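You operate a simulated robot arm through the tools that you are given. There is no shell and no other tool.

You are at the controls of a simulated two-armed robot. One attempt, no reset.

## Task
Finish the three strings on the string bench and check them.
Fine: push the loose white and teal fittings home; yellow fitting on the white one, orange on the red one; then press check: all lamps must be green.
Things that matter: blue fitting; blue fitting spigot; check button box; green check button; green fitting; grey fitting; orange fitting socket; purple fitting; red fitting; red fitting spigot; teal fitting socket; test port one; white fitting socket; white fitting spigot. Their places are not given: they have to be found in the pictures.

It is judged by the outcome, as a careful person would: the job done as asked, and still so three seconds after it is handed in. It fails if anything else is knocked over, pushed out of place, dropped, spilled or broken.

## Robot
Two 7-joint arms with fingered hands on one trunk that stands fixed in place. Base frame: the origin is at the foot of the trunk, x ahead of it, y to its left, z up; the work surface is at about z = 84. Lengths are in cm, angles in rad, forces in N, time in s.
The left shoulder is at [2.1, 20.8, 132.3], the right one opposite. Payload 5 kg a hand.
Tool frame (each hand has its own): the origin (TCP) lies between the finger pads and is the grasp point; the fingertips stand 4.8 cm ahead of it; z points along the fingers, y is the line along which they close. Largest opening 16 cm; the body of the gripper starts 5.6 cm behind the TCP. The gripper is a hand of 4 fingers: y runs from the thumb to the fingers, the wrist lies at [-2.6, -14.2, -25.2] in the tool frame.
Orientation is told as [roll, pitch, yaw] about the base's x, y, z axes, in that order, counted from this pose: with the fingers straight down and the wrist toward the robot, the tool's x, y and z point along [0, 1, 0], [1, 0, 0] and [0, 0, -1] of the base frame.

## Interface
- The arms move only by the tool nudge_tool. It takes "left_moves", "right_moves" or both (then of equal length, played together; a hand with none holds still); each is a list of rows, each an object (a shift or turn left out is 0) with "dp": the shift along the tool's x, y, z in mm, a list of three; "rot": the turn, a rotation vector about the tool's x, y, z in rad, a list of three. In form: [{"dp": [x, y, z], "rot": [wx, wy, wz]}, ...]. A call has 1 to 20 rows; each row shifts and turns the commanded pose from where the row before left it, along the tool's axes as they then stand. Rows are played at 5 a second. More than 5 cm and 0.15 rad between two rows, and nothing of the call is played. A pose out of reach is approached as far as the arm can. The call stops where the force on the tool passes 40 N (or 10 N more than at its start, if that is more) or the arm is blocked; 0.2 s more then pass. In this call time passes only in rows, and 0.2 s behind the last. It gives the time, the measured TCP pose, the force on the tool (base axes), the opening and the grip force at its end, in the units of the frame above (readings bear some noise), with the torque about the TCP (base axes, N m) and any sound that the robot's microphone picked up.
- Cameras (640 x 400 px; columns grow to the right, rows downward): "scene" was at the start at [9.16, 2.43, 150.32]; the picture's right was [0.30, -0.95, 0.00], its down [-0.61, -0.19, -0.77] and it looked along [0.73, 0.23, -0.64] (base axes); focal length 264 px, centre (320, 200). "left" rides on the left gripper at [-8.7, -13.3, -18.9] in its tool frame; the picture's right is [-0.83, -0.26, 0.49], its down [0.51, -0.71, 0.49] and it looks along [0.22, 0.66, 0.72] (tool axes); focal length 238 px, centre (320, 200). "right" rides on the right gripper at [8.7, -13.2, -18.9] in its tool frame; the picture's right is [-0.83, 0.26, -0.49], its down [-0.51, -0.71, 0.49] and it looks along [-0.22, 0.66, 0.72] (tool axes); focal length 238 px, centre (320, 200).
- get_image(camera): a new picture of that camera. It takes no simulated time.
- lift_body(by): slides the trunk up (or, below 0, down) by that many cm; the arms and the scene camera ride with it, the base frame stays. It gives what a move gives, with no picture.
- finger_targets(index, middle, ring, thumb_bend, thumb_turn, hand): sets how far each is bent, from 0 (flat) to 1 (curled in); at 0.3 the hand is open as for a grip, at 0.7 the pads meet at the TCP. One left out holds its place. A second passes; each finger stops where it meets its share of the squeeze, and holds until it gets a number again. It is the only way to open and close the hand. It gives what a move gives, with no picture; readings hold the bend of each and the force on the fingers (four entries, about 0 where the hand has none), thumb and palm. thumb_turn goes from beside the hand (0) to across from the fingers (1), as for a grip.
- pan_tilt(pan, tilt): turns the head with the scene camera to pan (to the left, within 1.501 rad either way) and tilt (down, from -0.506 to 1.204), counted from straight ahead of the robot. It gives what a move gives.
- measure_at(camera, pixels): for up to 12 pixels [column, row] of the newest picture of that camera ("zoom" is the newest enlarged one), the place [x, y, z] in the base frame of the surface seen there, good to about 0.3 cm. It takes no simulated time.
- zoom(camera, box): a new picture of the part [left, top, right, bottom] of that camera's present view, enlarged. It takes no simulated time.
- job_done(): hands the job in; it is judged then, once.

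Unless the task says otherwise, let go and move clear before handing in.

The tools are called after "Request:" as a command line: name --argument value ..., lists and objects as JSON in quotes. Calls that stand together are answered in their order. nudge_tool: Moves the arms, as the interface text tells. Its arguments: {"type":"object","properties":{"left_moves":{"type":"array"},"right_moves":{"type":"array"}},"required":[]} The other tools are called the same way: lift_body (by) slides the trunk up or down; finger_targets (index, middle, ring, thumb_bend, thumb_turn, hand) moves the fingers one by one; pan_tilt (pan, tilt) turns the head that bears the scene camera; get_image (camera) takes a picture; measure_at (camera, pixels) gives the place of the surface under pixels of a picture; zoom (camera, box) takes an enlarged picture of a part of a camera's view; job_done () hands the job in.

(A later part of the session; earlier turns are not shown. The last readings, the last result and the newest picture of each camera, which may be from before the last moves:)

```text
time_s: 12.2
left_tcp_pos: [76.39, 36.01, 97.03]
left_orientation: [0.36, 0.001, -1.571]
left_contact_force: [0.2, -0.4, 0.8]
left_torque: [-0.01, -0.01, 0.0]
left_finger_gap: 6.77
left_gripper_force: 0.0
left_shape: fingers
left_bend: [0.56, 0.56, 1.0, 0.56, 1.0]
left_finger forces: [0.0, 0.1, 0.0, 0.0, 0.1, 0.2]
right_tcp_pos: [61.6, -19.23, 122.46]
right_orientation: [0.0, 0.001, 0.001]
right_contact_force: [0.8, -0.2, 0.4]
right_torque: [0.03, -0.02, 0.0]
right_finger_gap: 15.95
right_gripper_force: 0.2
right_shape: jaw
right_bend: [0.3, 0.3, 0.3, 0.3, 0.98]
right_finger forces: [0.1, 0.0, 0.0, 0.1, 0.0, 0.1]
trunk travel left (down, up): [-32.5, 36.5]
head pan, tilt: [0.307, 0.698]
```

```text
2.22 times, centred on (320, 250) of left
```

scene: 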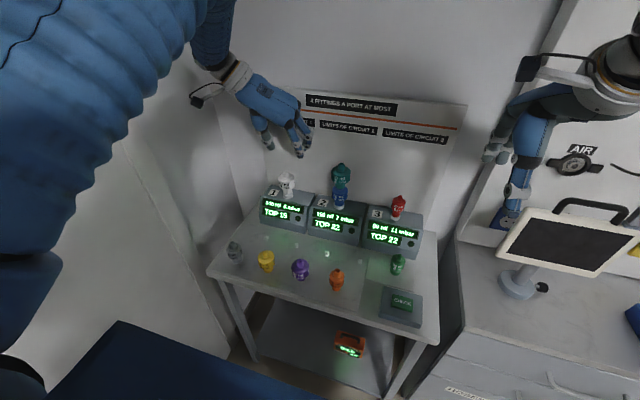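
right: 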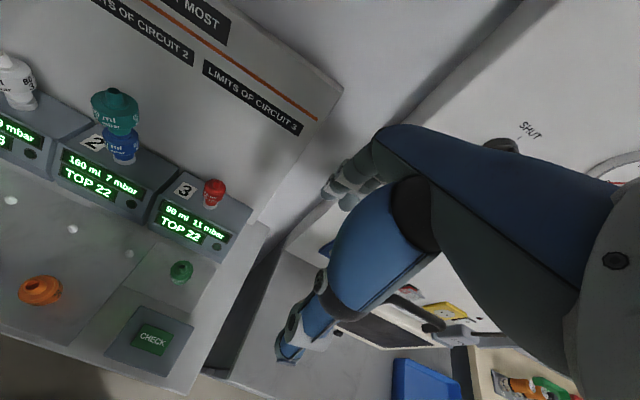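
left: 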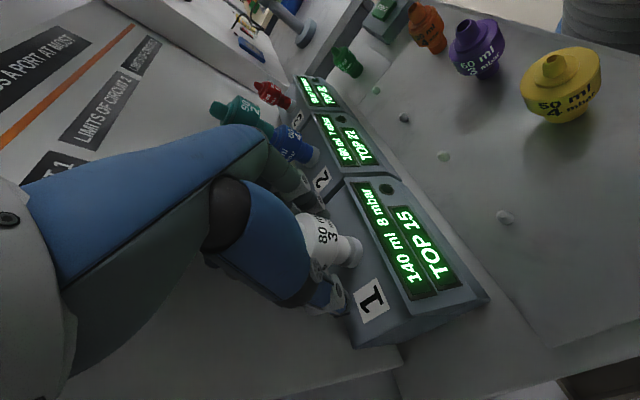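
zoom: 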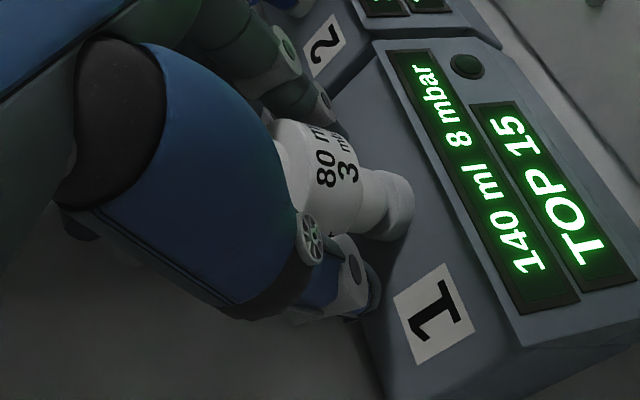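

No contact yet at gap 6.8. Close further to 0.62 so the pads meet the 5.8 cm body.

Request:
finger_targets --hand "left" --index 0.6 --middle 0.6 --thumb_bend 0.6

Request:
zoom --camera "scene" --box '[250, 130, 320, 210]'

```text
time_s: 13.2
left_tcp_pos: [76.4, 35.98, 97.07]
left_orientation: [0.36, 0.0, -1.57]
left_contact_force: [-0.1, 3.3, 0.0]
left_torque: [0.01, -0.01, 0.02]
left_finger_gap: 5.54
left_gripper_force: 2.0
left_shape: fingers
left_bend: [0.6, 0.6, 1.0, 0.58, 1.0]
left_finger forces: [0.6, 0.0, 0.0, 0.0, 4.0, 0.0]
right_tcp_pos: [61.62, -19.16, 122.45]
right_orientation: [0.001, 0.001, 0.001]
right_contact_force: [-0.6, 0.1, 0.4]
right_torque: [0.02, 0.0, 0.01]
right_finger_gap: 15.97
right_gripper_force: 0.1
right_shape: jaw
right_bend: [0.3, 0.3, 0.3, 0.3, 0.98]
right_finger forces: [0.1, 0.0, 0.1, 0.0, 0.1, 0.1]
trunk travel left (down, up): [-32.5, 36.5]
head pan, tilt: [0.307, 0.698]
```

```text
5.00 times, centred on (285, 170) of scene
```

zoom: 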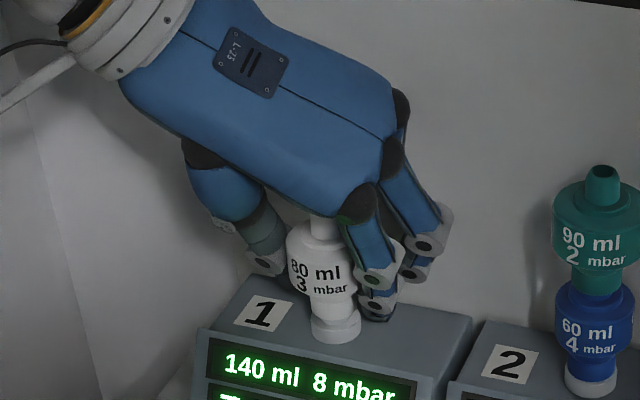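

Thumb touches (4 N), fingers just begin. Close the fingers further to balance the squeeze.

Request:
finger_targets --hand "left" --index 0.68 --middle 0.68 --thumb_bend 0.68

Request:
zoom --camera "scene" --box '[250, 130, 320, 210]'

Request:
zoom --camera "left" --box '[240, 160, 400, 340]'

```text
time_s: 14.2
left_tcp_pos: [76.36, 35.98, 96.82]
left_orientation: [0.36, 0.0, -1.57]
left_contact_force: [1.5, 5.1, -3.3]
left_torque: [-0.18, 0.01, 0.04]
left_finger_gap: 4.99
left_gripper_force: 17.3
left_shape: fingers
left_bend: [0.61, 0.67, 1.0, 0.61, 1.0]
left_finger forces: [12.5, 2.2, 0.1, 0.0, 19.9, 0.1]
right_tcp_pos: [61.59, -19.21, 122.49]
right_orientation: [-0.001, 0.0, 0.0]
right_contact_force: [0.1, 0.5, 0.1]
right_torque: [-0.01, -0.01, -0.01]
right_finger_gap: 15.98
right_gripper_force: 0.1
right_shape: jaw
right_bend: [0.3, 0.3, 0.3, 0.3, 0.98]
right_finger forces: [0.1, 0.0, 0.1, 0.0, 0.0, 0.0]
trunk travel left (down, up): [-32.5, 36.5]
head pan, tilt: [0.307, 0.698]
```

```text
5.00 times, centred on (285, 170) of scene
```

zoom: 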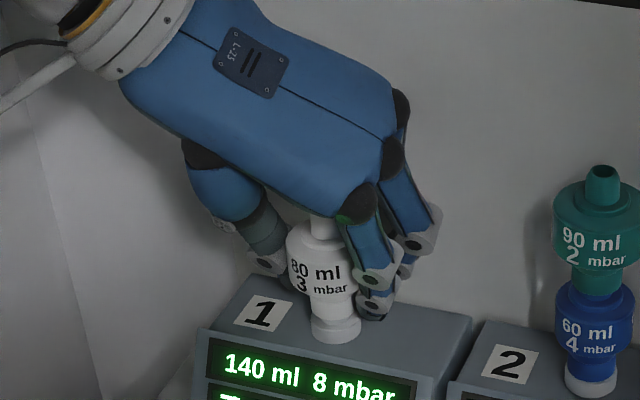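

```text
2.22 times, centred on (320, 250) of left
```

zoom: 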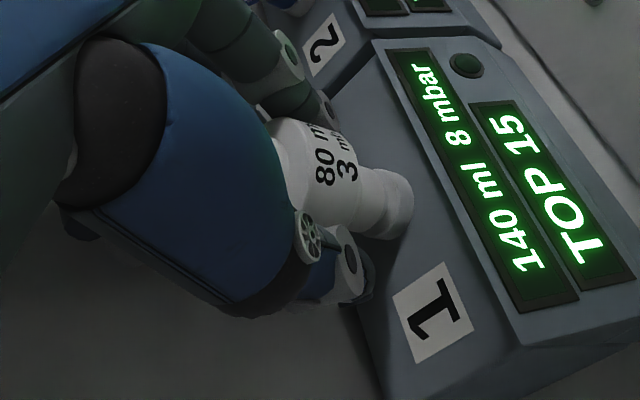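

Grip: thumb 20 N, index 12.5 N, middle 2 N; hold seems good. Now push straight down in 1.5 mm steps and watch the force.

Request:
nudge_tool --left_moves '[{"dp": [-0.53, 0, 1.4]}, {"dp": [-0.53, 0, 1.4]}, {"dp": [-0.53, 0, 1.4]}]'

Request:
zoom --camera "left" --box '[240, 160, 400, 340]'

```text
time_s: 15.0
left_tcp_pos: [76.38, 35.81, 96.51]
left_orientation: [0.36, -0.001, -1.572]
left_contact_force: [-1.5, 0.2, -0.2]
left_torque: [0.07, 0.11, -0.02]
left_finger_gap: 4.92
left_gripper_force: 16.6
left_shape: fingers
left_bend: [0.61, 0.67, 1.0, 0.62, 1.0]
left_finger forces: [13.6, 2.7, 0.1, 0.1, 17.0, 0.0]
right_tcp_pos: [61.66, -19.17, 122.46]
right_orientation: [0.0, 0.0, 0.0]
right_contact_force: [-0.5, 0.3, 0.1]
right_torque: [-0.03, -0.03, 0.03]
right_finger_gap: 15.96
right_gripper_force: 0.1
right_shape: jaw
right_bend: [0.3, 0.3, 0.3, 0.3, 0.98]
right_finger forces: [0.0, 0.1, 0.0, 0.1, 0.1, 0.0]
trunk travel left (down, up): [-32.5, 36.5]
head pan, tilt: [0.307, 0.698]
```

```text
2.22 times, centred on (320, 250) of left
```

zoom: 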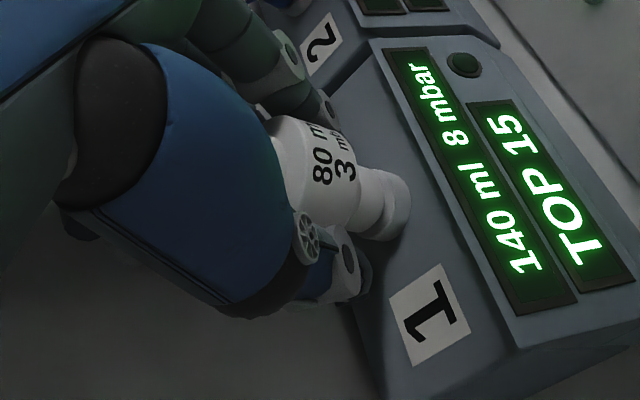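

Force stays near zero while moving down 0.4 cm — the socket slides on. Continue in small steps.

Request:
nudge_tool --left_moves '[{"dp": [-0.53, 0, 1.4]}, {"dp": [-0.53, 0, 1.4]}]'

Request:
zoom --camera "left" --box '[240, 160, 400, 340]'

Request:
zoom --camera "scene" --box '[250, 130, 320, 210]'

```text
time_s: 15.6
left_tcp_pos: [76.44, 35.88, 96.13]
left_orientation: [0.361, -0.001, -1.57]
left_contact_force: [-0.2, 1.1, 0.2]
left_torque: [0.07, 0.04, 0.0]
left_finger_gap: 4.94
left_gripper_force: 16.8
left_shape: fingers
left_bend: [0.61, 0.67, 1.0, 0.62, 1.0]
left_finger forces: [13.7, 2.7, 0.0, 0.0, 16.9, 0.0]
right_tcp_pos: [61.54, -19.18, 122.47]
right_orientation: [-0.001, 0.001, 0.0]
right_contact_force: [-0.2, -0.7, 0.0]
right_torque: [0.02, -0.01, 0.02]
right_finger_gap: 15.95
right_gripper_force: 0.1
right_shape: jaw
right_bend: [0.3, 0.3, 0.3, 0.3, 0.98]
right_finger forces: [0.0, 0.0, 0.0, 0.1, 0.0, 0.0]
trunk travel left (down, up): [-32.5, 36.5]
head pan, tilt: [0.307, 0.698]
```

```text
2.22 times, centred on (320, 250) of left
```

zoom: 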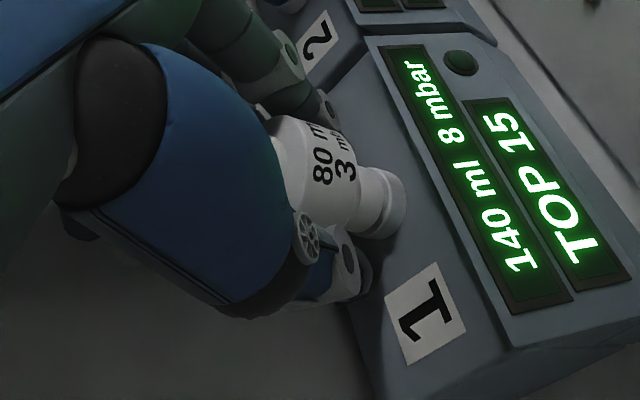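

```text
5.00 times, centred on (285, 170) of scene
```

zoom: 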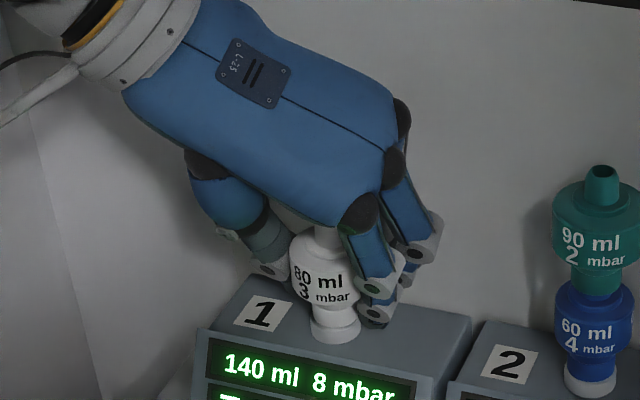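

White is moving down with the hand, still almost no resistance. Continue.

Request:
nudge_tool --left_moves '[{"dp": [-0.53, 0, 1.4]}, {"dp": [-0.53, 0, 1.4]}]'

Request:
zoom --camera "left" --box '[240, 160, 400, 340]'

Request:
zoom --camera "scene" --box '[260, 165, 310, 205]'

```text
time_s: 16.2
left_tcp_pos: [76.46, 35.93, 95.95]
left_orientation: [0.361, 0.001, -1.568]
left_contact_force: [-1.7, 2.5, 7.7]
left_torque: [-0.02, 0.04, -0.02]
left_finger_gap: 4.94
left_gripper_force: 17.2
left_shape: fingers
left_bend: [0.61, 0.67, 1.0, 0.62, 1.0]
left_finger forces: [14.0, 2.5, 0.0, 0.0, 18.0, 0.1]
right_tcp_pos: [61.55, -19.15, 122.56]
right_orientation: [0.001, 0.001, 0.001]
right_contact_force: [0.4, -0.6, -0.3]
right_torque: [-0.02, 0.01, 0.0]
right_finger_gap: 15.92
right_gripper_force: 0.2
right_shape: jaw
right_bend: [0.3, 0.3, 0.3, 0.3, 0.98]
right_finger forces: [0.0, 0.0, 0.0, 0.0, 0.0, 0.0]
trunk travel left (down, up): [-32.5, 36.5]
head pan, tilt: [0.307, 0.698]
```

```text
2.22 times, centred on (320, 250) of left
```

zoom: 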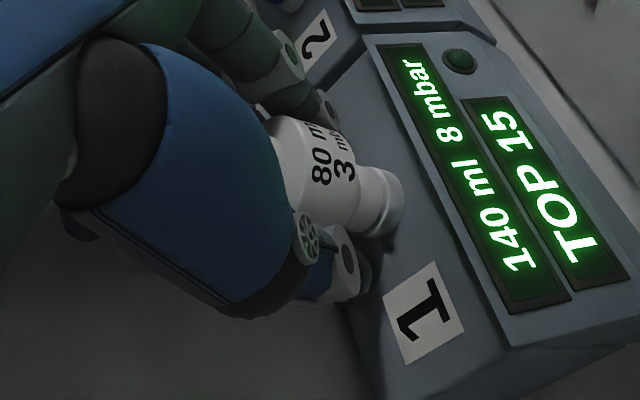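

```text
10.00 times, centred on (285, 185) of scene
```

zoom: 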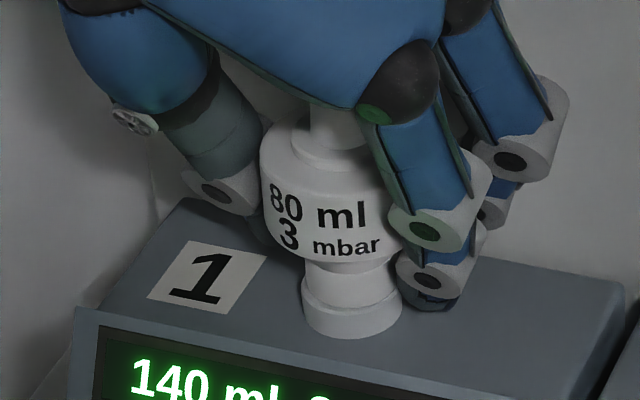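

Resistance of 7.7 N starts at z≈95.95. Push further in fine steps, listening for a click and watching for finger slip.

Request:
nudge_tool --left_moves '[{"dp": [-0.35, 0, 0.94]}, {"dp": [-0.35, 0, 0.94]}]'

Request:
zoom --camera "scene" --box '[260, 165, 310, 205]'

```text
time_s: 16.8
left_tcp_pos: [76.35, 35.89, 95.96]
left_orientation: [0.361, 0.003, -1.57]
left_contact_force: [-3.5, 6.5, 19.7]
left_torque: [0.11, 0.03, 0.13]
left_finger_gap: 4.93
left_gripper_force: 17.7
left_shape: fingers
left_bend: [0.61, 0.67, 1.0, 0.63, 1.0]
left_finger forces: [12.3, 1.5, 0.1, 0.1, 21.2, 0.0]
right_tcp_pos: [61.41, -19.18, 122.55]
right_orientation: [0.0, 0.001, 0.0]
right_contact_force: [-0.1, 0.4, 0.7]
right_torque: [0.01, 0.02, 0.02]
right_finger_gap: 15.96
right_gripper_force: 0.1
right_shape: jaw
right_bend: [0.3, 0.3, 0.3, 0.3, 0.98]
right_finger forces: [0.1, 0.0, 0.0, 0.1, 0.0, 0.1]
trunk travel left (down, up): [-32.5, 36.5]
head pan, tilt: [0.307, 0.698]
```

```text
10.00 times, centred on (285, 185) of scene
```

zoom: 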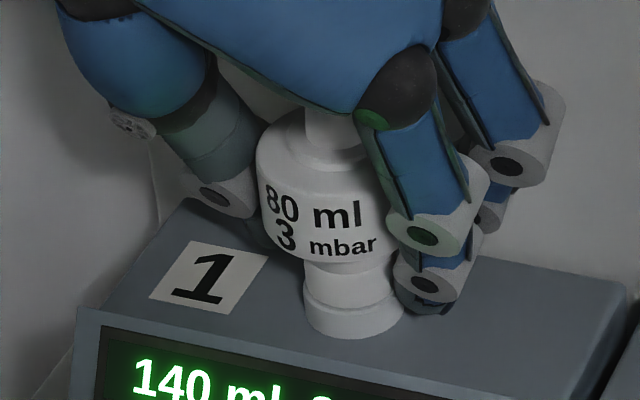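

Now 19.7 N with no more travel: near home, with a 6.5 N sideways load. I ease 1 mm toward +y to square it, then push a bit harder.

Request:
nudge_tool --left_moves '[{"dp": [0, -1.0, 0]}, {"dp": [-0.35, 0, 0.94]}, {"dp": [-0.35, 0, 0.94]}]'

Request:
zoom --camera "scene" --box '[260, 165, 310, 205]'

Request:
zoom --camera "left" --box '[240, 160, 400, 340]'

```text
time_s: 17.6
left_tcp_pos: [76.45, 36.04, 95.73]
left_orientation: [0.361, 0.0, -1.57]
left_contact_force: [-3.5, 7.2, 18.7]
left_torque: [0.14, 0.01, 0.09]
left_finger_gap: 4.84
left_gripper_force: 16.4
left_shape: fingers
left_bend: [0.61, 0.68, 1.0, 0.63, 1.0]
left_finger forces: [11.6, 0.7, 0.0, 0.0, 20.9, 0.0]
right_tcp_pos: [61.45, -19.2, 122.65]
right_orientation: [-0.001, 0.001, -0.001]
right_contact_force: [0.1, -0.6, 0.1]
right_torque: [-0.02, 0.02, 0.0]
right_finger_gap: 15.97
right_gripper_force: 0.1
right_shape: jaw
right_bend: [0.3, 0.3, 0.3, 0.3, 0.98]
right_finger forces: [0.1, 0.0, 0.0, 0.0, 0.0, 0.0]
trunk travel left (down, up): [-32.5, 36.5]
head pan, tilt: [0.307, 0.698]
```

```text
10.00 times, centred on (285, 185) of scene
```

zoom: 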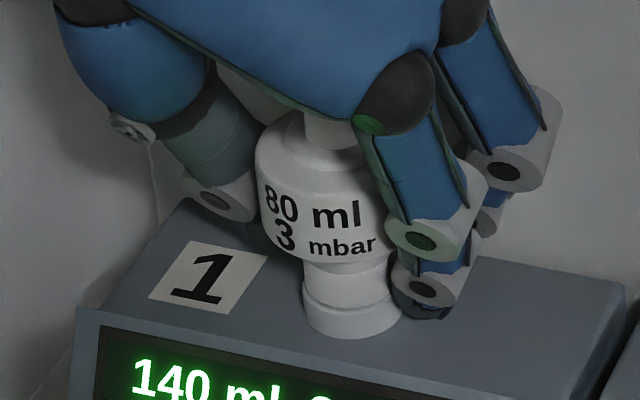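

```text
2.22 times, centred on (320, 250) of left
```

zoom: 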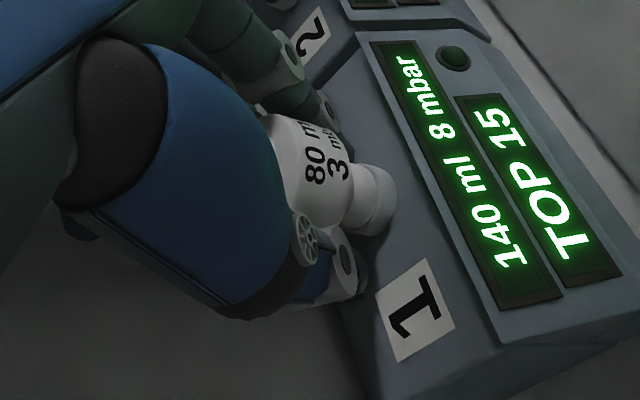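

Hand force plateaus at ~19 N while the hand creeps — the pads are starting to slip, and white isn't moving any more. I'll open and measure whether white is home.

Request:
finger_targets --hand "left" --index 0.52 --middle 0.52 --thumb_bend 0.5

Request:
zoom --camera "scene" --box '[262, 165, 310, 205]'

Request:
measure_at --camera "zoom" --pixels '[[300, 200], [310, 240], [320, 175], [335, 275], [330, 290], [330, 310], [330, 330], [300, 165], [250, 190], [300, 270]]'

```text
time_s: 18.6
left_tcp_pos: [76.4, 35.88, 95.65]
left_orientation: [0.363, 0.0, -1.57]
left_contact_force: [0.3, 4.7, 15.4]
left_torque: [-0.41, -0.11, 0.03]
left_finger_gap: 7.75
left_gripper_force: 8.1
left_shape: fingers
left_bend: [0.56, 0.52, 1.0, 0.5, 1.0]
left_finger forces: [15.7, 0.1, 0.0, 0.0, 0.0, 0.0]
right_tcp_pos: [61.43, -19.26, 122.56]
right_orientation: [-0.001, 0.0, 0.0]
right_contact_force: [-0.2, -0.2, 0.0]
right_torque: [0.02, 0.01, -0.02]
right_finger_gap: 15.97
right_gripper_force: 0.0
right_shape: jaw
right_bend: [0.3, 0.3, 0.3, 0.3, 0.98]
right_finger forces: [0.0, 0.1, 0.0, 0.1, 0.0, 0.0]
trunk travel left (down, up): [-32.5, 36.5]
head pan, tilt: [0.307, 0.698]
```

```text
10.00 times, centred on (286, 185) of scene
```

zoom: 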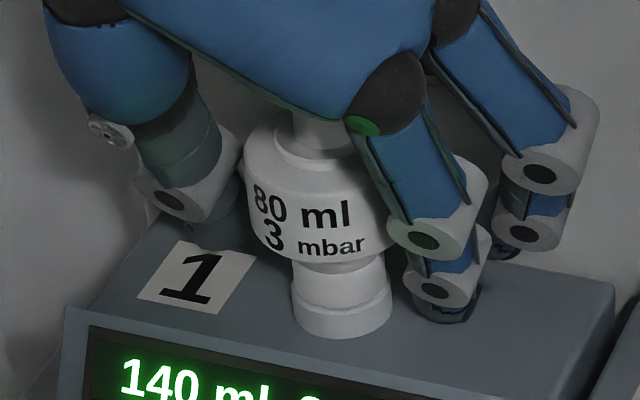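

```text
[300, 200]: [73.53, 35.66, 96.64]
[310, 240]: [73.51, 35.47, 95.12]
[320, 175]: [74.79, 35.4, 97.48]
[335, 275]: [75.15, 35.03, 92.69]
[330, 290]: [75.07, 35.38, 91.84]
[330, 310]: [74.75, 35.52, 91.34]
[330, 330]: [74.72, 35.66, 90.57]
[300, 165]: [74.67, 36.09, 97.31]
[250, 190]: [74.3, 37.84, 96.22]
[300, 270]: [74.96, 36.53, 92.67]
```

Index reads 15.7 N with an upward 15 N: opening drove its tip onto the box top. I lift the hand 6 mm to relieve it.

Request:
nudge_tool --left_moves '[{"dp": [1.05, 0, -2.8]}, {"dp": [1.05, 0, -2.8]}]'

Request:
zoom --camera "scene" --box '[262, 165, 310, 205]'

```text
time_s: 19.2
left_tcp_pos: [76.47, 35.89, 96.35]
left_orientation: [0.358, -0.001, -1.574]
left_contact_force: [-0.2, -0.1, -0.4]
left_torque: [0.03, 0.01, -0.03]
left_finger_gap: 8.65
left_gripper_force: 0.0
left_shape: fingers
left_bend: [0.52, 0.52, 1.0, 0.5, 1.0]
left_finger forces: [0.0, 0.1, 0.0, 0.1, 0.0, 0.0]
right_tcp_pos: [61.55, -19.35, 122.47]
right_orientation: [0.0, 0.0, 0.0]
right_contact_force: [-0.1, 0.5, 0.4]
right_torque: [0.0, -0.03, -0.02]
right_finger_gap: 15.97
right_gripper_force: 0.0
right_shape: jaw
right_bend: [0.3, 0.3, 0.3, 0.3, 0.98]
right_finger forces: [0.1, 0.0, 0.0, 0.0, 0.0, 0.0]
trunk travel left (down, up): [-32.5, 36.5]
head pan, tilt: [0.307, 0.698]
```

```text
10.00 times, centred on (286, 185) of scene
```

zoom: 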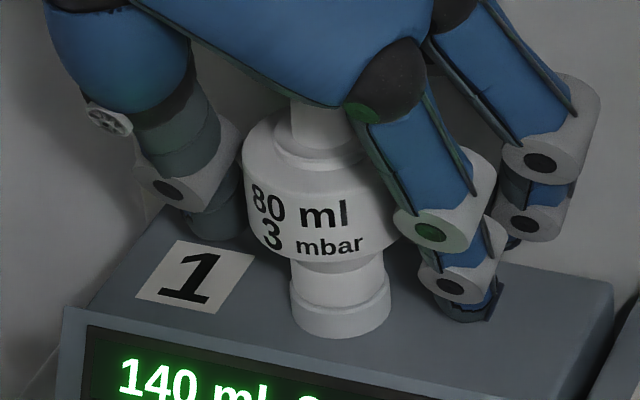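

Force relieved and white stands upright. I lift the hand clear to measure white properly.

Request:
nudge_tool --left_moves '[{"dp": [5, 0, -13]}, {"dp": [8, 0, -21]}, {"dp": [10, 0, -27]}, {"dp": [12, 0, -32]}, {"dp": [10, 0, -27]}]'

Request:
zoom --camera "scene" --box '[262, 165, 310, 205]'

Request:
measure_at --camera "zoom" --pixels '[[318, 80], [318, 95], [318, 120], [318, 145], [318, 165], [320, 200], [320, 240], [335, 270], [335, 285], [340, 305], [340, 325], [335, 295]]'

```text
time_s: 20.4
left_tcp_pos: [76.42, 36.07, 109.21]
left_orientation: [0.36, 0.0, -1.571]
left_contact_force: [-0.6, 0.3, -0.6]
left_torque: [0.01, -0.09, 0.0]
left_finger_gap: 8.63
left_gripper_force: 0.1
left_shape: fingers
left_bend: [0.52, 0.52, 1.0, 0.5, 1.0]
left_finger forces: [0.0, 0.0, 0.0, 0.0, 0.1, 0.0]
right_tcp_pos: [61.45, -19.28, 122.56]
right_orientation: [0.001, 0.0, 0.0]
right_contact_force: [-0.9, -0.9, -0.1]
right_torque: [0.03, -0.07, 0.01]
right_finger_gap: 15.96
right_gripper_force: 0.0
right_shape: jaw
right_bend: [0.3, 0.3, 0.3, 0.3, 0.98]
right_finger forces: [0.0, 0.0, 0.1, 0.0, 0.1, 0.0]
trunk travel left (down, up): [-32.5, 36.5]
head pan, tilt: [0.307, 0.698]
```

```text
10.00 times, centred on (286, 185) of scene
```

zoom: 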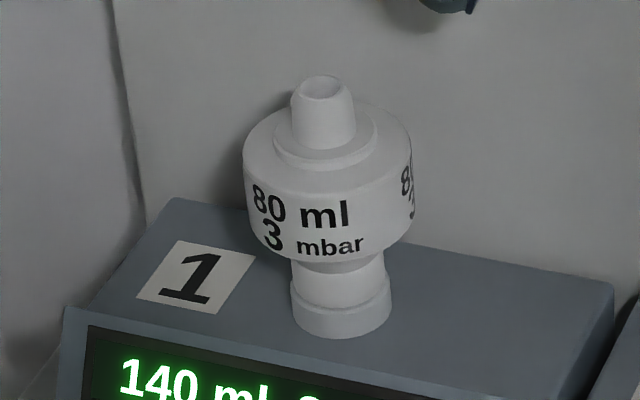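

```text
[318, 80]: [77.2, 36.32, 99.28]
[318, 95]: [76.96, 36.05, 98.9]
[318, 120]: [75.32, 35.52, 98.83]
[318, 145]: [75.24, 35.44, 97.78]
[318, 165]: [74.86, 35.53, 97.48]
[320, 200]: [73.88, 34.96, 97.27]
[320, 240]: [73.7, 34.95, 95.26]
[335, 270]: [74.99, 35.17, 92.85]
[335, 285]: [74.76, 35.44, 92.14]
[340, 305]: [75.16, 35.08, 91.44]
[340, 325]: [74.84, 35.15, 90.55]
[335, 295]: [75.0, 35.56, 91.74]
```

White dropped by about 0.9 cm and stands straight. I zoom closer to compare its seating with blue and red on their ports.

Request:
zoom --camera "scene" --box '[282, 186, 306, 201]'

Request:
zoom --camera "scene" --box '[328, 197, 352, 212]'

Request:
zoom --camera "scene" --box '[390, 208, 414, 223]'

Request:
get_image --camera "left"

```text
16.00 times, centred on (294, 194) of scene
```

zoom: 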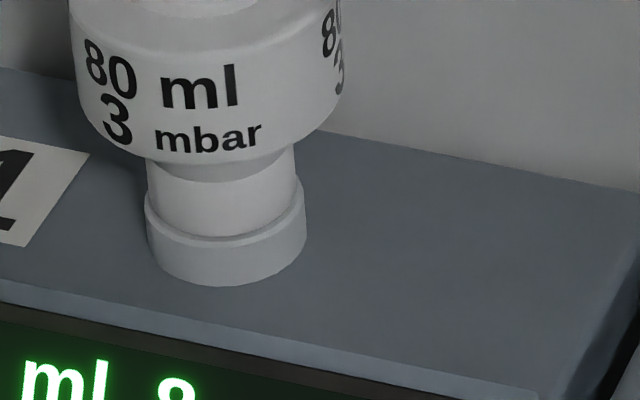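

```text
16.00 times, centred on (340, 204) of scene
```

zoom: 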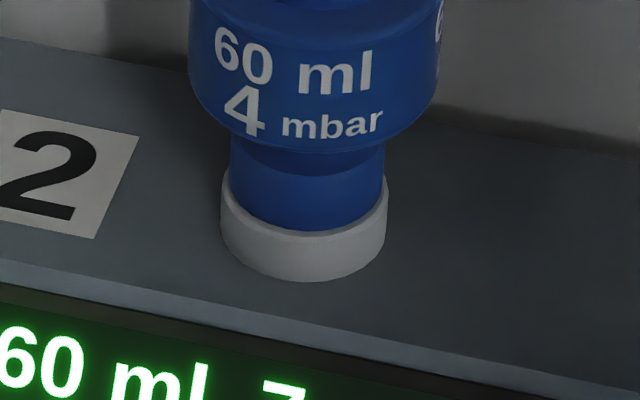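

```text
16.00 times, centred on (402, 216) of scene
```

zoom: 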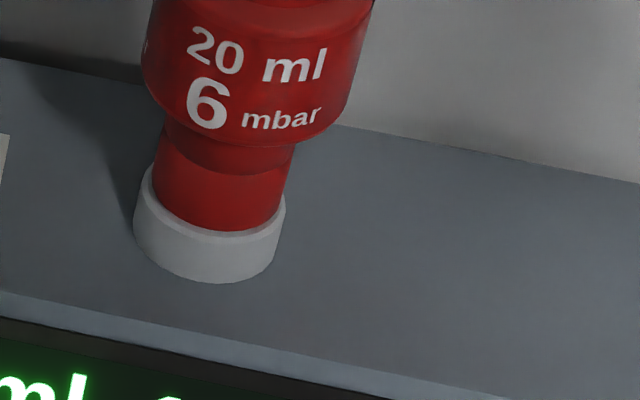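

```text
taken
```

left: 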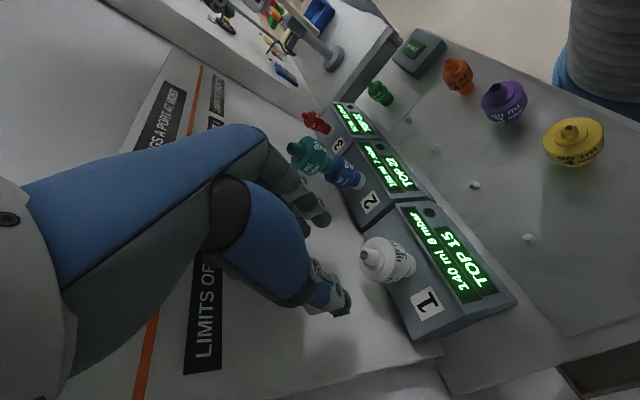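

White now sits in its collar just like blue (row 232) and red (row 233) do. Next: raise and shift the left hand above teal at about (76.45, 16.85).

Request:
nudge_tool --left_moves '[{"dp": [8.5, 0, -22.5]}, {"dp": [8.5, 0, -22.5]}, {"dp": [0, 38, 0]}, {"dp": [0, 38, 0]}, {"dp": [0, 38, 0]}, {"dp": [0, 38, 0]}, {"dp": [0, 40, 0]}]'

Request:
finger_targets --hand "left" --index 0.5 --middle 0.5 --thumb_bend 0.5

Request:
get_image --camera "left"

Request:
zoom --camera "scene" --box '[280, 80, 380, 220]'

```text
time_s: 22.0
left_tcp_pos: [76.44, 16.7, 113.88]
left_orientation: [0.361, 0.002, -1.571]
left_contact_force: [0.4, -0.3, 1.1]
left_torque: [0.03, -0.01, 0.0]
left_finger_gap: 8.65
left_gripper_force: 0.1
left_shape: fingers
left_bend: [0.52, 0.52, 1.0, 0.5, 1.0]
left_finger forces: [0.0, 0.0, 0.1, 0.0, 0.0, 0.0]
right_tcp_pos: [61.56, -19.38, 122.47]
right_orientation: [0.001, -0.001, 0.001]
right_contact_force: [-0.2, -1.1, 0.2]
right_torque: [0.12, 0.01, 0.01]
right_finger_gap: 15.98
right_gripper_force: 0.2
right_shape: jaw
right_bend: [0.3, 0.3, 0.3, 0.3, 0.98]
right_finger forces: [0.0, 0.0, 0.0, 0.0, 0.0, 0.0]
trunk travel left (down, up): [-32.5, 36.5]
head pan, tilt: [0.307, 0.698]
```

```text
time_s: 23.0
left_tcp_pos: [76.53, 16.91, 113.79]
left_orientation: [0.361, 0.001, -1.572]
left_contact_force: [-0.5, 0.2, -0.2]
left_torque: [0.02, 0.02, -0.01]
left_finger_gap: 9.04
left_gripper_force: 0.0
left_shape: fingers
left_bend: [0.5, 0.5, 1.0, 0.5, 1.0]
left_finger forces: [0.0, 0.0, 0.0, 0.0, 0.0, 0.0]
right_tcp_pos: [61.53, -19.11, 122.51]
right_orientation: [0.0, 0.0, 0.0]
right_contact_force: [0.3, -0.7, 0.0]
right_torque: [0.02, -0.03, -0.01]
right_finger_gap: 15.94
right_gripper_force: 0.1
right_shape: jaw
right_bend: [0.3, 0.3, 0.3, 0.3, 0.98]
right_finger forces: [0.0, 0.0, 0.0, 0.0, 0.0, 0.1]
trunk travel left (down, up): [-32.5, 36.5]
head pan, tilt: [0.307, 0.698]
```

```text
taken
```

left: 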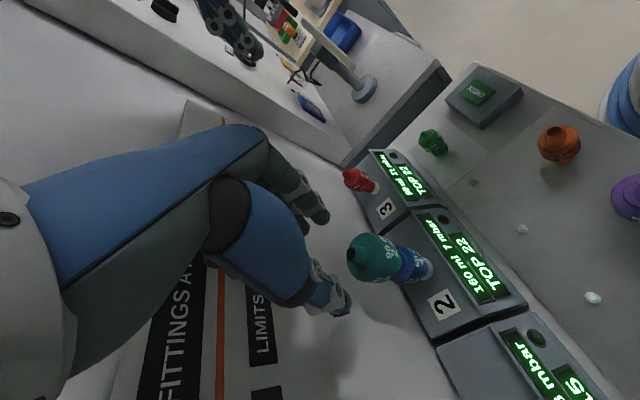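

```text
2.86 times, centred on (330, 150) of scene
```

zoom: 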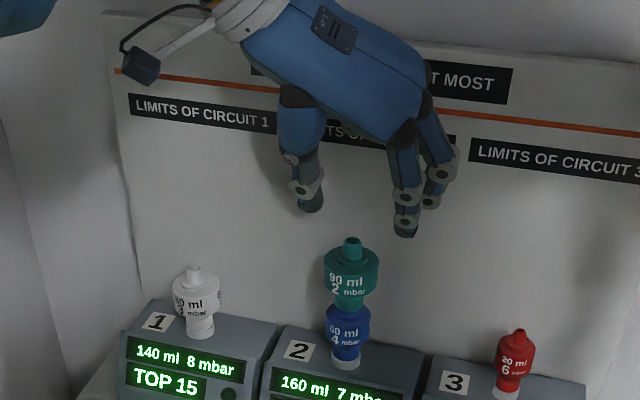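

Hand is centred above teal (zoom 350,265). Descend to z≈103.6 around it.

Request:
nudge_tool --left_moves '[{"dp": [-6, 0, 15.9]}, {"dp": [-6, 0, 15.9]}, {"dp": [-6, 0, 15.9]}, {"dp": [-6, 0, 15.9]}, {"dp": [-6, 0, 15.9]}, {"dp": [-6, 0, 15.9]}]'

Request:
zoom --camera "left" --box '[240, 160, 440, 340]'

Request:
zoom --camera "scene" --box '[300, 130, 380, 210]'

```text
time_s: 24.4
left_tcp_pos: [76.45, 16.77, 103.58]
left_orientation: [0.36, 0.001, -1.57]
left_contact_force: [0.0, -0.1, 0.0]
left_torque: [-0.01, 0.03, 0.0]
left_finger_gap: 9.07
left_gripper_force: 0.1
left_shape: fingers
left_bend: [0.5, 0.5, 1.0, 0.5, 1.0]
left_finger forces: [0.0, 0.1, 0.1, 0.0, 0.1, 0.0]
right_tcp_pos: [61.59, -19.24, 122.51]
right_orientation: [-0.001, 0.0, 0.0]
right_contact_force: [-0.2, 0.0, -0.1]
right_torque: [-0.03, -0.01, -0.02]
right_finger_gap: 15.99
right_gripper_force: 0.1
right_shape: jaw
right_bend: [0.3, 0.3, 0.3, 0.3, 0.98]
right_finger forces: [0.0, 0.0, 0.0, 0.0, 0.1, 0.1]
trunk travel left (down, up): [-32.5, 36.5]
head pan, tilt: [0.307, 0.698]
```

```text
2.22 times, centred on (340, 250) of left
```

zoom: 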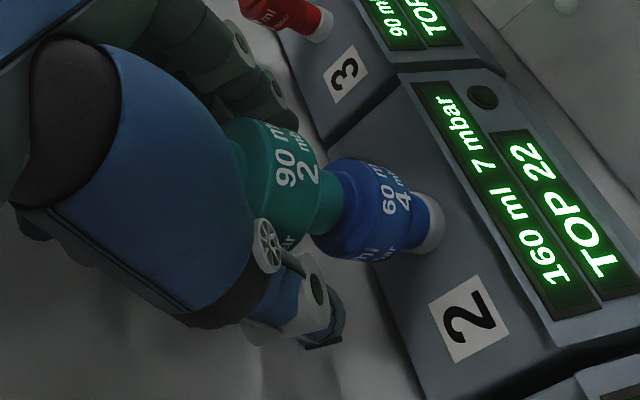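

```text
5.00 times, centred on (340, 170) of scene
```

zoom: 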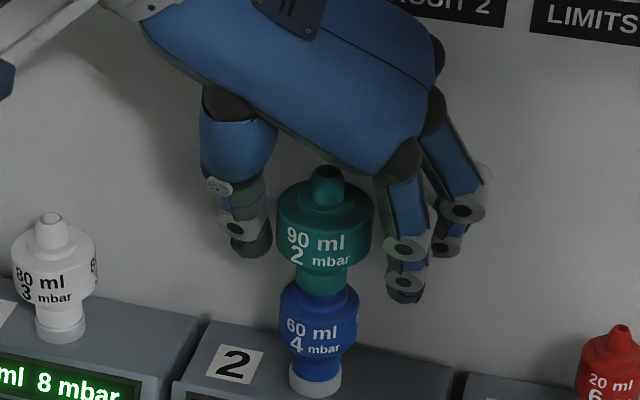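

Teal sits centred between thumb and fingers. Close gently: first to near-touch, then the squeeze.

Request:
finger_targets --hand "left" --index 0.58 --middle 0.58 --thumb_bend 0.57

Request:
finger_targets --hand "left" --index 0.64 --middle 0.68 --thumb_bend 0.6

Request:
zoom --camera "scene" --box '[300, 130, 380, 210]'

```text
time_s: 25.4
left_tcp_pos: [76.51, 16.7, 103.6]
left_orientation: [0.359, 0.0, -1.569]
left_contact_force: [0.1, 1.3, -0.1]
left_torque: [0.0, -0.04, -0.03]
left_finger_gap: 6.61
left_gripper_force: 0.8
left_shape: fingers
left_bend: [0.57, 0.57, 1.0, 0.55, 1.0]
left_finger forces: [0.0, 0.0, 0.1, 0.0, 1.0, 0.0]
right_tcp_pos: [61.56, -19.24, 122.61]
right_orientation: [0.001, 0.001, -0.002]
right_contact_force: [-0.6, 0.2, 1.0]
right_torque: [0.01, 0.0, -0.02]
right_finger_gap: 15.94
right_gripper_force: 0.1
right_shape: jaw
right_bend: [0.3, 0.3, 0.3, 0.3, 0.98]
right_finger forces: [0.1, 0.1, 0.1, 0.0, 0.0, 0.1]
trunk travel left (down, up): [-32.5, 36.5]
head pan, tilt: [0.307, 0.698]
```

```text
time_s: 26.4
left_tcp_pos: [76.49, 16.78, 103.62]
left_orientation: [0.36, -0.001, -1.572]
left_contact_force: [0.6, 1.7, -0.9]
left_torque: [-0.1, -0.01, -0.03]
left_finger_gap: 5.58
left_gripper_force: 7.7
left_shape: fingers
left_bend: [0.61, 0.67, 1.0, 0.57, 1.0]
left_finger forces: [5.4, 1.8, 0.0, 0.0, 8.5, 0.1]
right_tcp_pos: [61.57, -19.21, 122.53]
right_orientation: [0.0, 0.0, -0.001]
right_contact_force: [0.0, -0.4, -0.2]
right_torque: [-0.01, 0.01, -0.03]
right_finger_gap: 15.99
right_gripper_force: 0.0
right_shape: jaw
right_bend: [0.3, 0.3, 0.3, 0.3, 0.98]
right_finger forces: [0.1, 0.0, 0.0, 0.1, 0.0, 0.0]
trunk travel left (down, up): [-32.5, 36.5]
head pan, tilt: [0.307, 0.698]
```

```text
5.00 times, centred on (340, 170) of scene
```

zoom: 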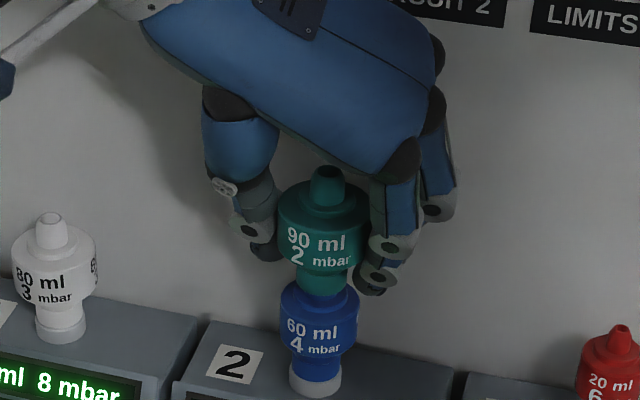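

Gentle grip (index 5, thumb 8.5 N). The index tip (zoom 375,285) is about level with blue's shoulder, so I re-grip 5 mm higher to leave room before pushing.

Request:
finger_targets --hand "left" --index 0.54 --middle 0.54 --thumb_bend 0.53

Request:
nudge_tool --left_moves '[{"dp": [1.8, 0, -4.7]}]'

Request:
finger_targets --hand "left" --index 0.58 --middle 0.58 --thumb_bend 0.56

Request:
finger_targets --hand "left" --index 0.68 --middle 0.7 --thumb_bend 0.62

Request:
zoom --camera "scene" --box '[300, 130, 380, 210]'

Request:
zoom --camera "left" --box '[240, 160, 440, 340]'

```text
time_s: 27.4
left_tcp_pos: [76.55, 16.89, 103.48]
left_orientation: [0.36, -0.001, -1.57]
left_contact_force: [0.3, -0.2, 0.0]
left_torque: [0.02, 0.0, 0.02]
left_finger_gap: 7.63
left_gripper_force: 0.1
left_shape: fingers
left_bend: [0.54, 0.54, 1.0, 0.53, 1.0]
left_finger forces: [0.0, 0.1, 0.0, 0.1, 0.0, 0.1]
right_tcp_pos: [61.52, -19.24, 122.55]
right_orientation: [0.001, 0.0, -0.001]
right_contact_force: [1.0, 0.3, -0.1]
right_torque: [0.01, 0.0, -0.01]
right_finger_gap: 15.96
right_gripper_force: 0.0
right_shape: jaw
right_bend: [0.3, 0.3, 0.3, 0.3, 0.98]
right_finger forces: [0.1, 0.0, 0.0, 0.0, 0.1, 0.0]
trunk travel left (down, up): [-32.5, 36.5]
head pan, tilt: [0.307, 0.698]
```

```text
time_s: 27.8
left_tcp_pos: [76.43, 16.87, 103.99]
left_orientation: [0.36, 0.0, -1.57]
left_contact_force: [-0.4, 0.4, -0.2]
left_torque: [0.05, -0.02, 0.02]
left_finger_gap: 7.61
left_gripper_force: 0.1
left_shape: fingers
left_bend: [0.54, 0.54, 1.0, 0.53, 1.0]
left_finger forces: [0.0, 0.0, 0.0, 0.0, 0.0, 0.0]
right_tcp_pos: [61.61, -19.2, 122.55]
right_orientation: [-0.001, -0.001, -0.001]
right_contact_force: [0.8, 0.2, 0.5]
right_torque: [0.01, -0.05, -0.01]
right_finger_gap: 15.96
right_gripper_force: 0.1
right_shape: jaw
right_bend: [0.3, 0.3, 0.3, 0.3, 0.98]
right_finger forces: [0.0, 0.0, 0.1, 0.0, 0.0, 0.0]
trunk travel left (down, up): [-32.5, 36.5]
head pan, tilt: [0.307, 0.698]
```

```text
time_s: 28.8
left_tcp_pos: [76.45, 16.8, 104.15]
left_orientation: [0.359, 0.0, -1.569]
left_contact_force: [0.4, 0.6, 0.0]
left_torque: [0.0, -0.03, 0.0]
left_finger_gap: 6.63
left_gripper_force: 0.4
left_shape: fingers
left_bend: [0.57, 0.57, 1.0, 0.56, 1.0]
left_finger forces: [0.0, 0.0, 0.0, 0.1, 0.9, 0.0]
right_tcp_pos: [61.67, -19.33, 122.55]
right_orientation: [0.001, -0.001, 0.001]
right_contact_force: [-0.1, -0.4, -0.9]
right_torque: [-0.02, 0.01, 0.02]
right_finger_gap: 15.97
right_gripper_force: 0.1
right_shape: jaw
right_bend: [0.3, 0.3, 0.3, 0.3, 0.98]
right_finger forces: [0.0, 0.0, 0.0, 0.0, 0.1, 0.1]
trunk travel left (down, up): [-32.5, 36.5]
head pan, tilt: [0.307, 0.698]
```

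```text
time_s: 29.8
left_tcp_pos: [76.42, 16.71, 104.11]
left_orientation: [0.36, 0.001, -1.572]
left_contact_force: [1.9, -1.0, -3.3]
left_torque: [-0.08, -0.05, 0.04]
left_finger_gap: 5.7
left_gripper_force: 14.9
left_shape: fingers
left_bend: [0.6, 0.67, 1.0, 0.58, 1.0]
left_finger forces: [10.0, 5.3, 0.0, 0.0, 13.6, 0.0]
right_tcp_pos: [61.63, -19.17, 122.48]
right_orientation: [0.0, 0.002, 0.0]
right_contact_force: [0.4, -0.5, 0.6]
right_torque: [-0.01, 0.02, 0.01]
right_finger_gap: 15.97
right_gripper_force: 0.1
right_shape: jaw
right_bend: [0.3, 0.3, 0.3, 0.3, 0.98]
right_finger forces: [0.0, 0.1, 0.0, 0.0, 0.0, 0.0]
trunk travel left (down, up): [-32.5, 36.5]
head pan, tilt: [0.307, 0.698]
```

```text
5.00 times, centred on (340, 170) of scene
```

zoom: 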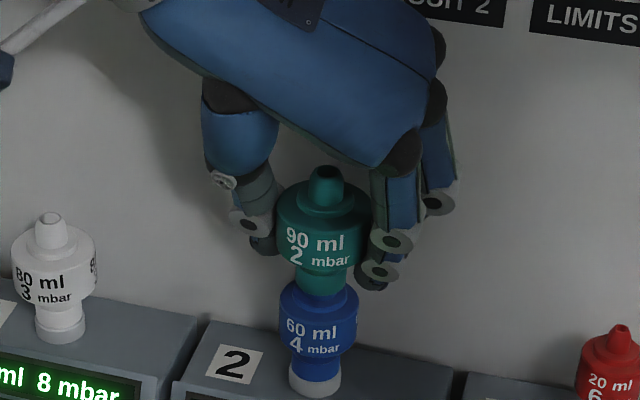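

```text
2.22 times, centred on (340, 250) of left
```

zoom: 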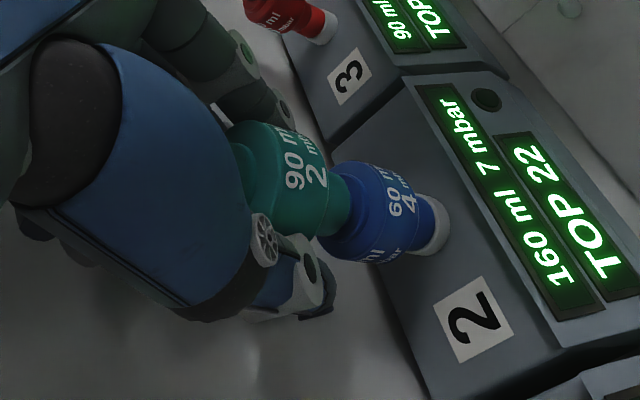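

Balanced grip (10+5 vs 13.6 N, little side load). Push teal straight down in small steps.

Request:
nudge_tool --left_moves '[{"dp": [-0.53, 0, 1.4]}, {"dp": [-0.53, 0, 1.4]}, {"dp": [-0.53, 0, 1.4]}]'

Request:
zoom --camera "scene" --box '[300, 130, 380, 210]'

```text
time_s: 30.6
left_tcp_pos: [76.44, 16.69, 103.71]
left_orientation: [0.359, 0.0, -1.571]
left_contact_force: [0.5, 0.4, 0.8]
left_torque: [0.0, -0.04, 0.0]
left_finger_gap: 5.69
left_gripper_force: 14.6
left_shape: fingers
left_bend: [0.6, 0.67, 1.0, 0.58, 1.0]
left_finger forces: [9.8, 4.8, 0.0, 0.0, 14.2, 0.1]
right_tcp_pos: [61.66, -19.19, 122.4]
right_orientation: [0.001, 0.0, 0.002]
right_contact_force: [-0.2, 0.6, 0.8]
right_torque: [0.01, -0.02, 0.01]
right_finger_gap: 15.97
right_gripper_force: 0.1
right_shape: jaw
right_bend: [0.3, 0.3, 0.3, 0.3, 0.98]
right_finger forces: [0.1, 0.0, 0.0, 0.1, 0.2, 0.0]
trunk travel left (down, up): [-32.5, 36.5]
head pan, tilt: [0.307, 0.698]
```

```text
5.00 times, centred on (340, 170) of scene
```

zoom: 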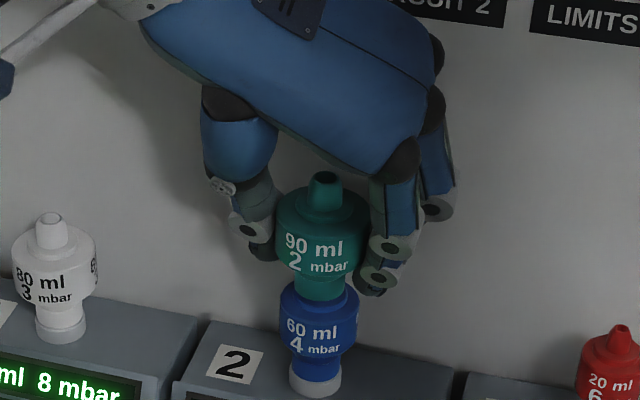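

Teal moved down with the hand with no resistance (tip row 168→175 in zoom). Continue.

Request:
nudge_tool --left_moves '[{"dp": [-0.53, 0, 1.4]}, {"dp": [-0.53, 0, 1.4]}, {"dp": [-0.53, 0, 1.4]}]'

Request:
zoom --camera "scene" --box '[300, 130, 380, 210]'

```text
time_s: 31.4
left_tcp_pos: [76.39, 16.71, 103.29]
left_orientation: [0.36, 0.001, -1.572]
left_contact_force: [1.2, -0.7, 1.6]
left_torque: [0.01, -0.04, 0.0]
left_finger_gap: 5.67
left_gripper_force: 14.5
left_shape: fingers
left_bend: [0.6, 0.67, 1.0, 0.58, 1.0]
left_finger forces: [9.4, 4.9, 0.0, 0.1, 14.4, 0.0]
right_tcp_pos: [61.55, -19.23, 122.53]
right_orientation: [-0.001, 0.0, 0.0]
right_contact_force: [0.0, -0.3, -0.9]
right_torque: [0.0, 0.0, 0.02]
right_finger_gap: 15.94
right_gripper_force: 0.0
right_shape: jaw
right_bend: [0.3, 0.3, 0.3, 0.3, 0.98]
right_finger forces: [0.0, 0.1, 0.1, 0.0, 0.1, 0.1]
trunk travel left (down, up): [-32.5, 36.5]
head pan, tilt: [0.307, 0.698]
```

```text
5.00 times, centred on (340, 170) of scene
```

zoom: 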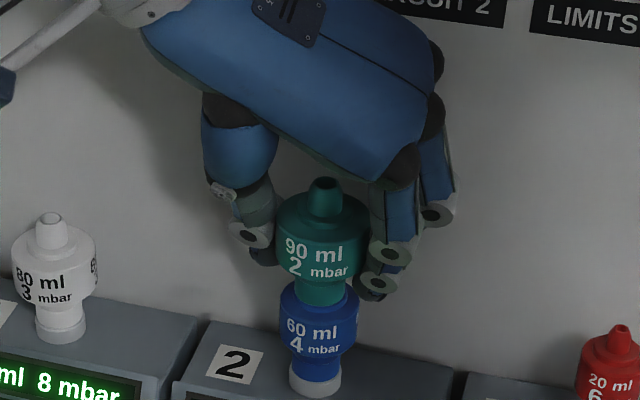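

Still sliding freely (tip row now ≈180). Continue with smaller steps.

Request:
nudge_tool --left_moves '[{"dp": [-0.35, 0, 0.94]}, {"dp": [-0.35, 0, 0.94]}]'

Request:
zoom --camera "scene" --box '[300, 130, 380, 210]'

```text
time_s: 32.0
left_tcp_pos: [76.38, 16.76, 103.26]
left_orientation: [0.364, -0.001, -1.571]
left_contact_force: [0.9, -0.4, 10.8]
left_torque: [0.05, -0.07, 0.02]
left_finger_gap: 5.63
left_gripper_force: 14.2
left_shape: fingers
left_bend: [0.6, 0.67, 1.0, 0.58, 1.0]
left_finger forces: [8.2, 5.3, 0.0, 0.0, 14.9, 0.0]
right_tcp_pos: [61.49, -19.11, 122.52]
right_orientation: [0.0, 0.0, 0.0]
right_contact_force: [0.2, 0.2, -0.5]
right_torque: [-0.03, -0.02, -0.02]
right_finger_gap: 15.97
right_gripper_force: 0.0
right_shape: jaw
right_bend: [0.3, 0.3, 0.3, 0.3, 0.98]
right_finger forces: [0.0, 0.0, 0.0, 0.1, 0.0, 0.0]
trunk travel left (down, up): [-32.5, 36.5]
head pan, tilt: [0.307, 0.698]
```

```text
5.00 times, centred on (340, 170) of scene
```

zoom: 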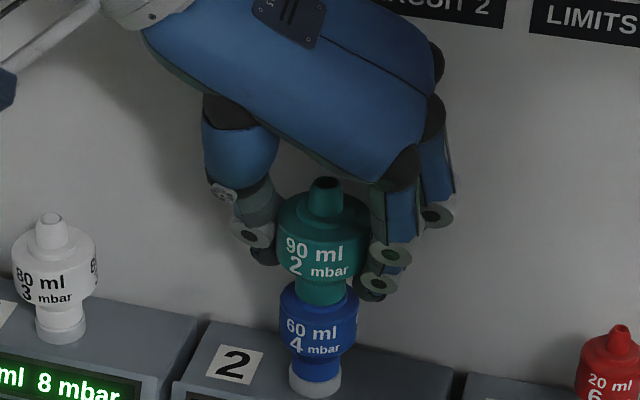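

Resistance rises to 10.8 N after ~0.85 cm travel, same as white. Press a bit more to make sure it is home.

Request:
nudge_tool --left_moves '[{"dp": [-0.35, 0, 0.94]}, {"dp": [-0.35, 0, 0.94]}]'

Request:
zoom --camera "scene" --box '[316, 158, 364, 218]'

```text
time_s: 32.6
left_tcp_pos: [76.46, 16.65, 102.8]
left_orientation: [0.361, 0.0, -1.569]
left_contact_force: [2.6, -0.8, 10.7]
left_torque: [-0.02, -0.04, -0.02]
left_finger_gap: 5.41
left_gripper_force: 12.9
left_shape: fingers
left_bend: [0.61, 0.68, 1.0, 0.59, 1.0]
left_finger forces: [8.3, 4.3, 0.0, 0.0, 12.1, 0.0]
right_tcp_pos: [61.63, -19.15, 122.53]
right_orientation: [0.0, -0.001, -0.001]
right_contact_force: [0.9, -0.5, 0.2]
right_torque: [0.01, 0.02, 0.04]
right_finger_gap: 15.95
right_gripper_force: 0.0
right_shape: jaw
right_bend: [0.3, 0.3, 0.3, 0.3, 0.98]
right_finger forces: [0.1, 0.0, 0.0, 0.0, 0.0, 0.0]
trunk travel left (down, up): [-32.5, 36.5]
head pan, tilt: [0.307, 0.698]
```

```text
6.67 times, centred on (340, 188) of scene
```

zoom: 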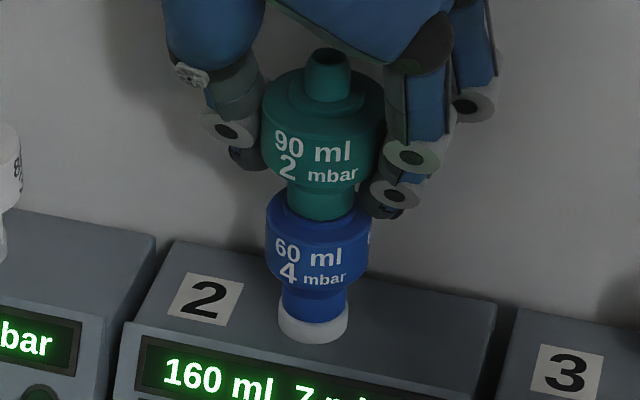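

Force stays at ~11 N while pads slip (z 102.8), so teal is at or near home; I'll give all strings a firm top-press later. Release and check teal's seating.

Request:
finger_targets --hand "left" --index 0.5 --middle 0.5 --thumb_bend 0.5

Request:
zoom --camera "scene" --box '[316, 158, 364, 218]'

Request:
zoom --camera "left" --box '[280, 180, 440, 300]'

```text
time_s: 33.6
left_tcp_pos: [76.46, 16.81, 102.89]
left_orientation: [0.359, 0.0, -1.57]
left_contact_force: [0.4, -0.5, -0.4]
left_torque: [0.0, 0.0, 0.0]
left_finger_gap: 9.04
left_gripper_force: 0.1
left_shape: fingers
left_bend: [0.5, 0.5, 1.0, 0.5, 1.0]
left_finger forces: [0.0, 0.0, 0.0, 0.1, 0.0, 0.1]
right_tcp_pos: [61.58, -19.16, 122.56]
right_orientation: [0.0, 0.0, 0.0]
right_contact_force: [-0.4, 0.1, 0.1]
right_torque: [0.01, 0.01, -0.02]
right_finger_gap: 15.94
right_gripper_force: 0.1
right_shape: jaw
right_bend: [0.3, 0.3, 0.3, 0.3, 0.98]
right_finger forces: [0.0, 0.0, 0.0, 0.1, 0.1, 0.0]
trunk travel left (down, up): [-32.5, 36.5]
head pan, tilt: [0.307, 0.698]
```

```text
6.67 times, centred on (340, 188) of scene
```

zoom: 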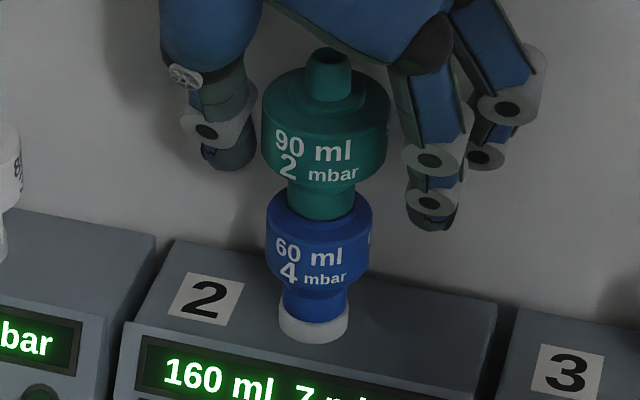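

```text
3.33 times, centred on (360, 240) of left
```

zoom: 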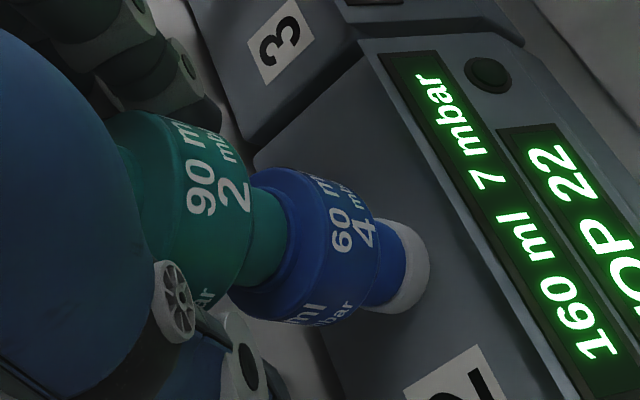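

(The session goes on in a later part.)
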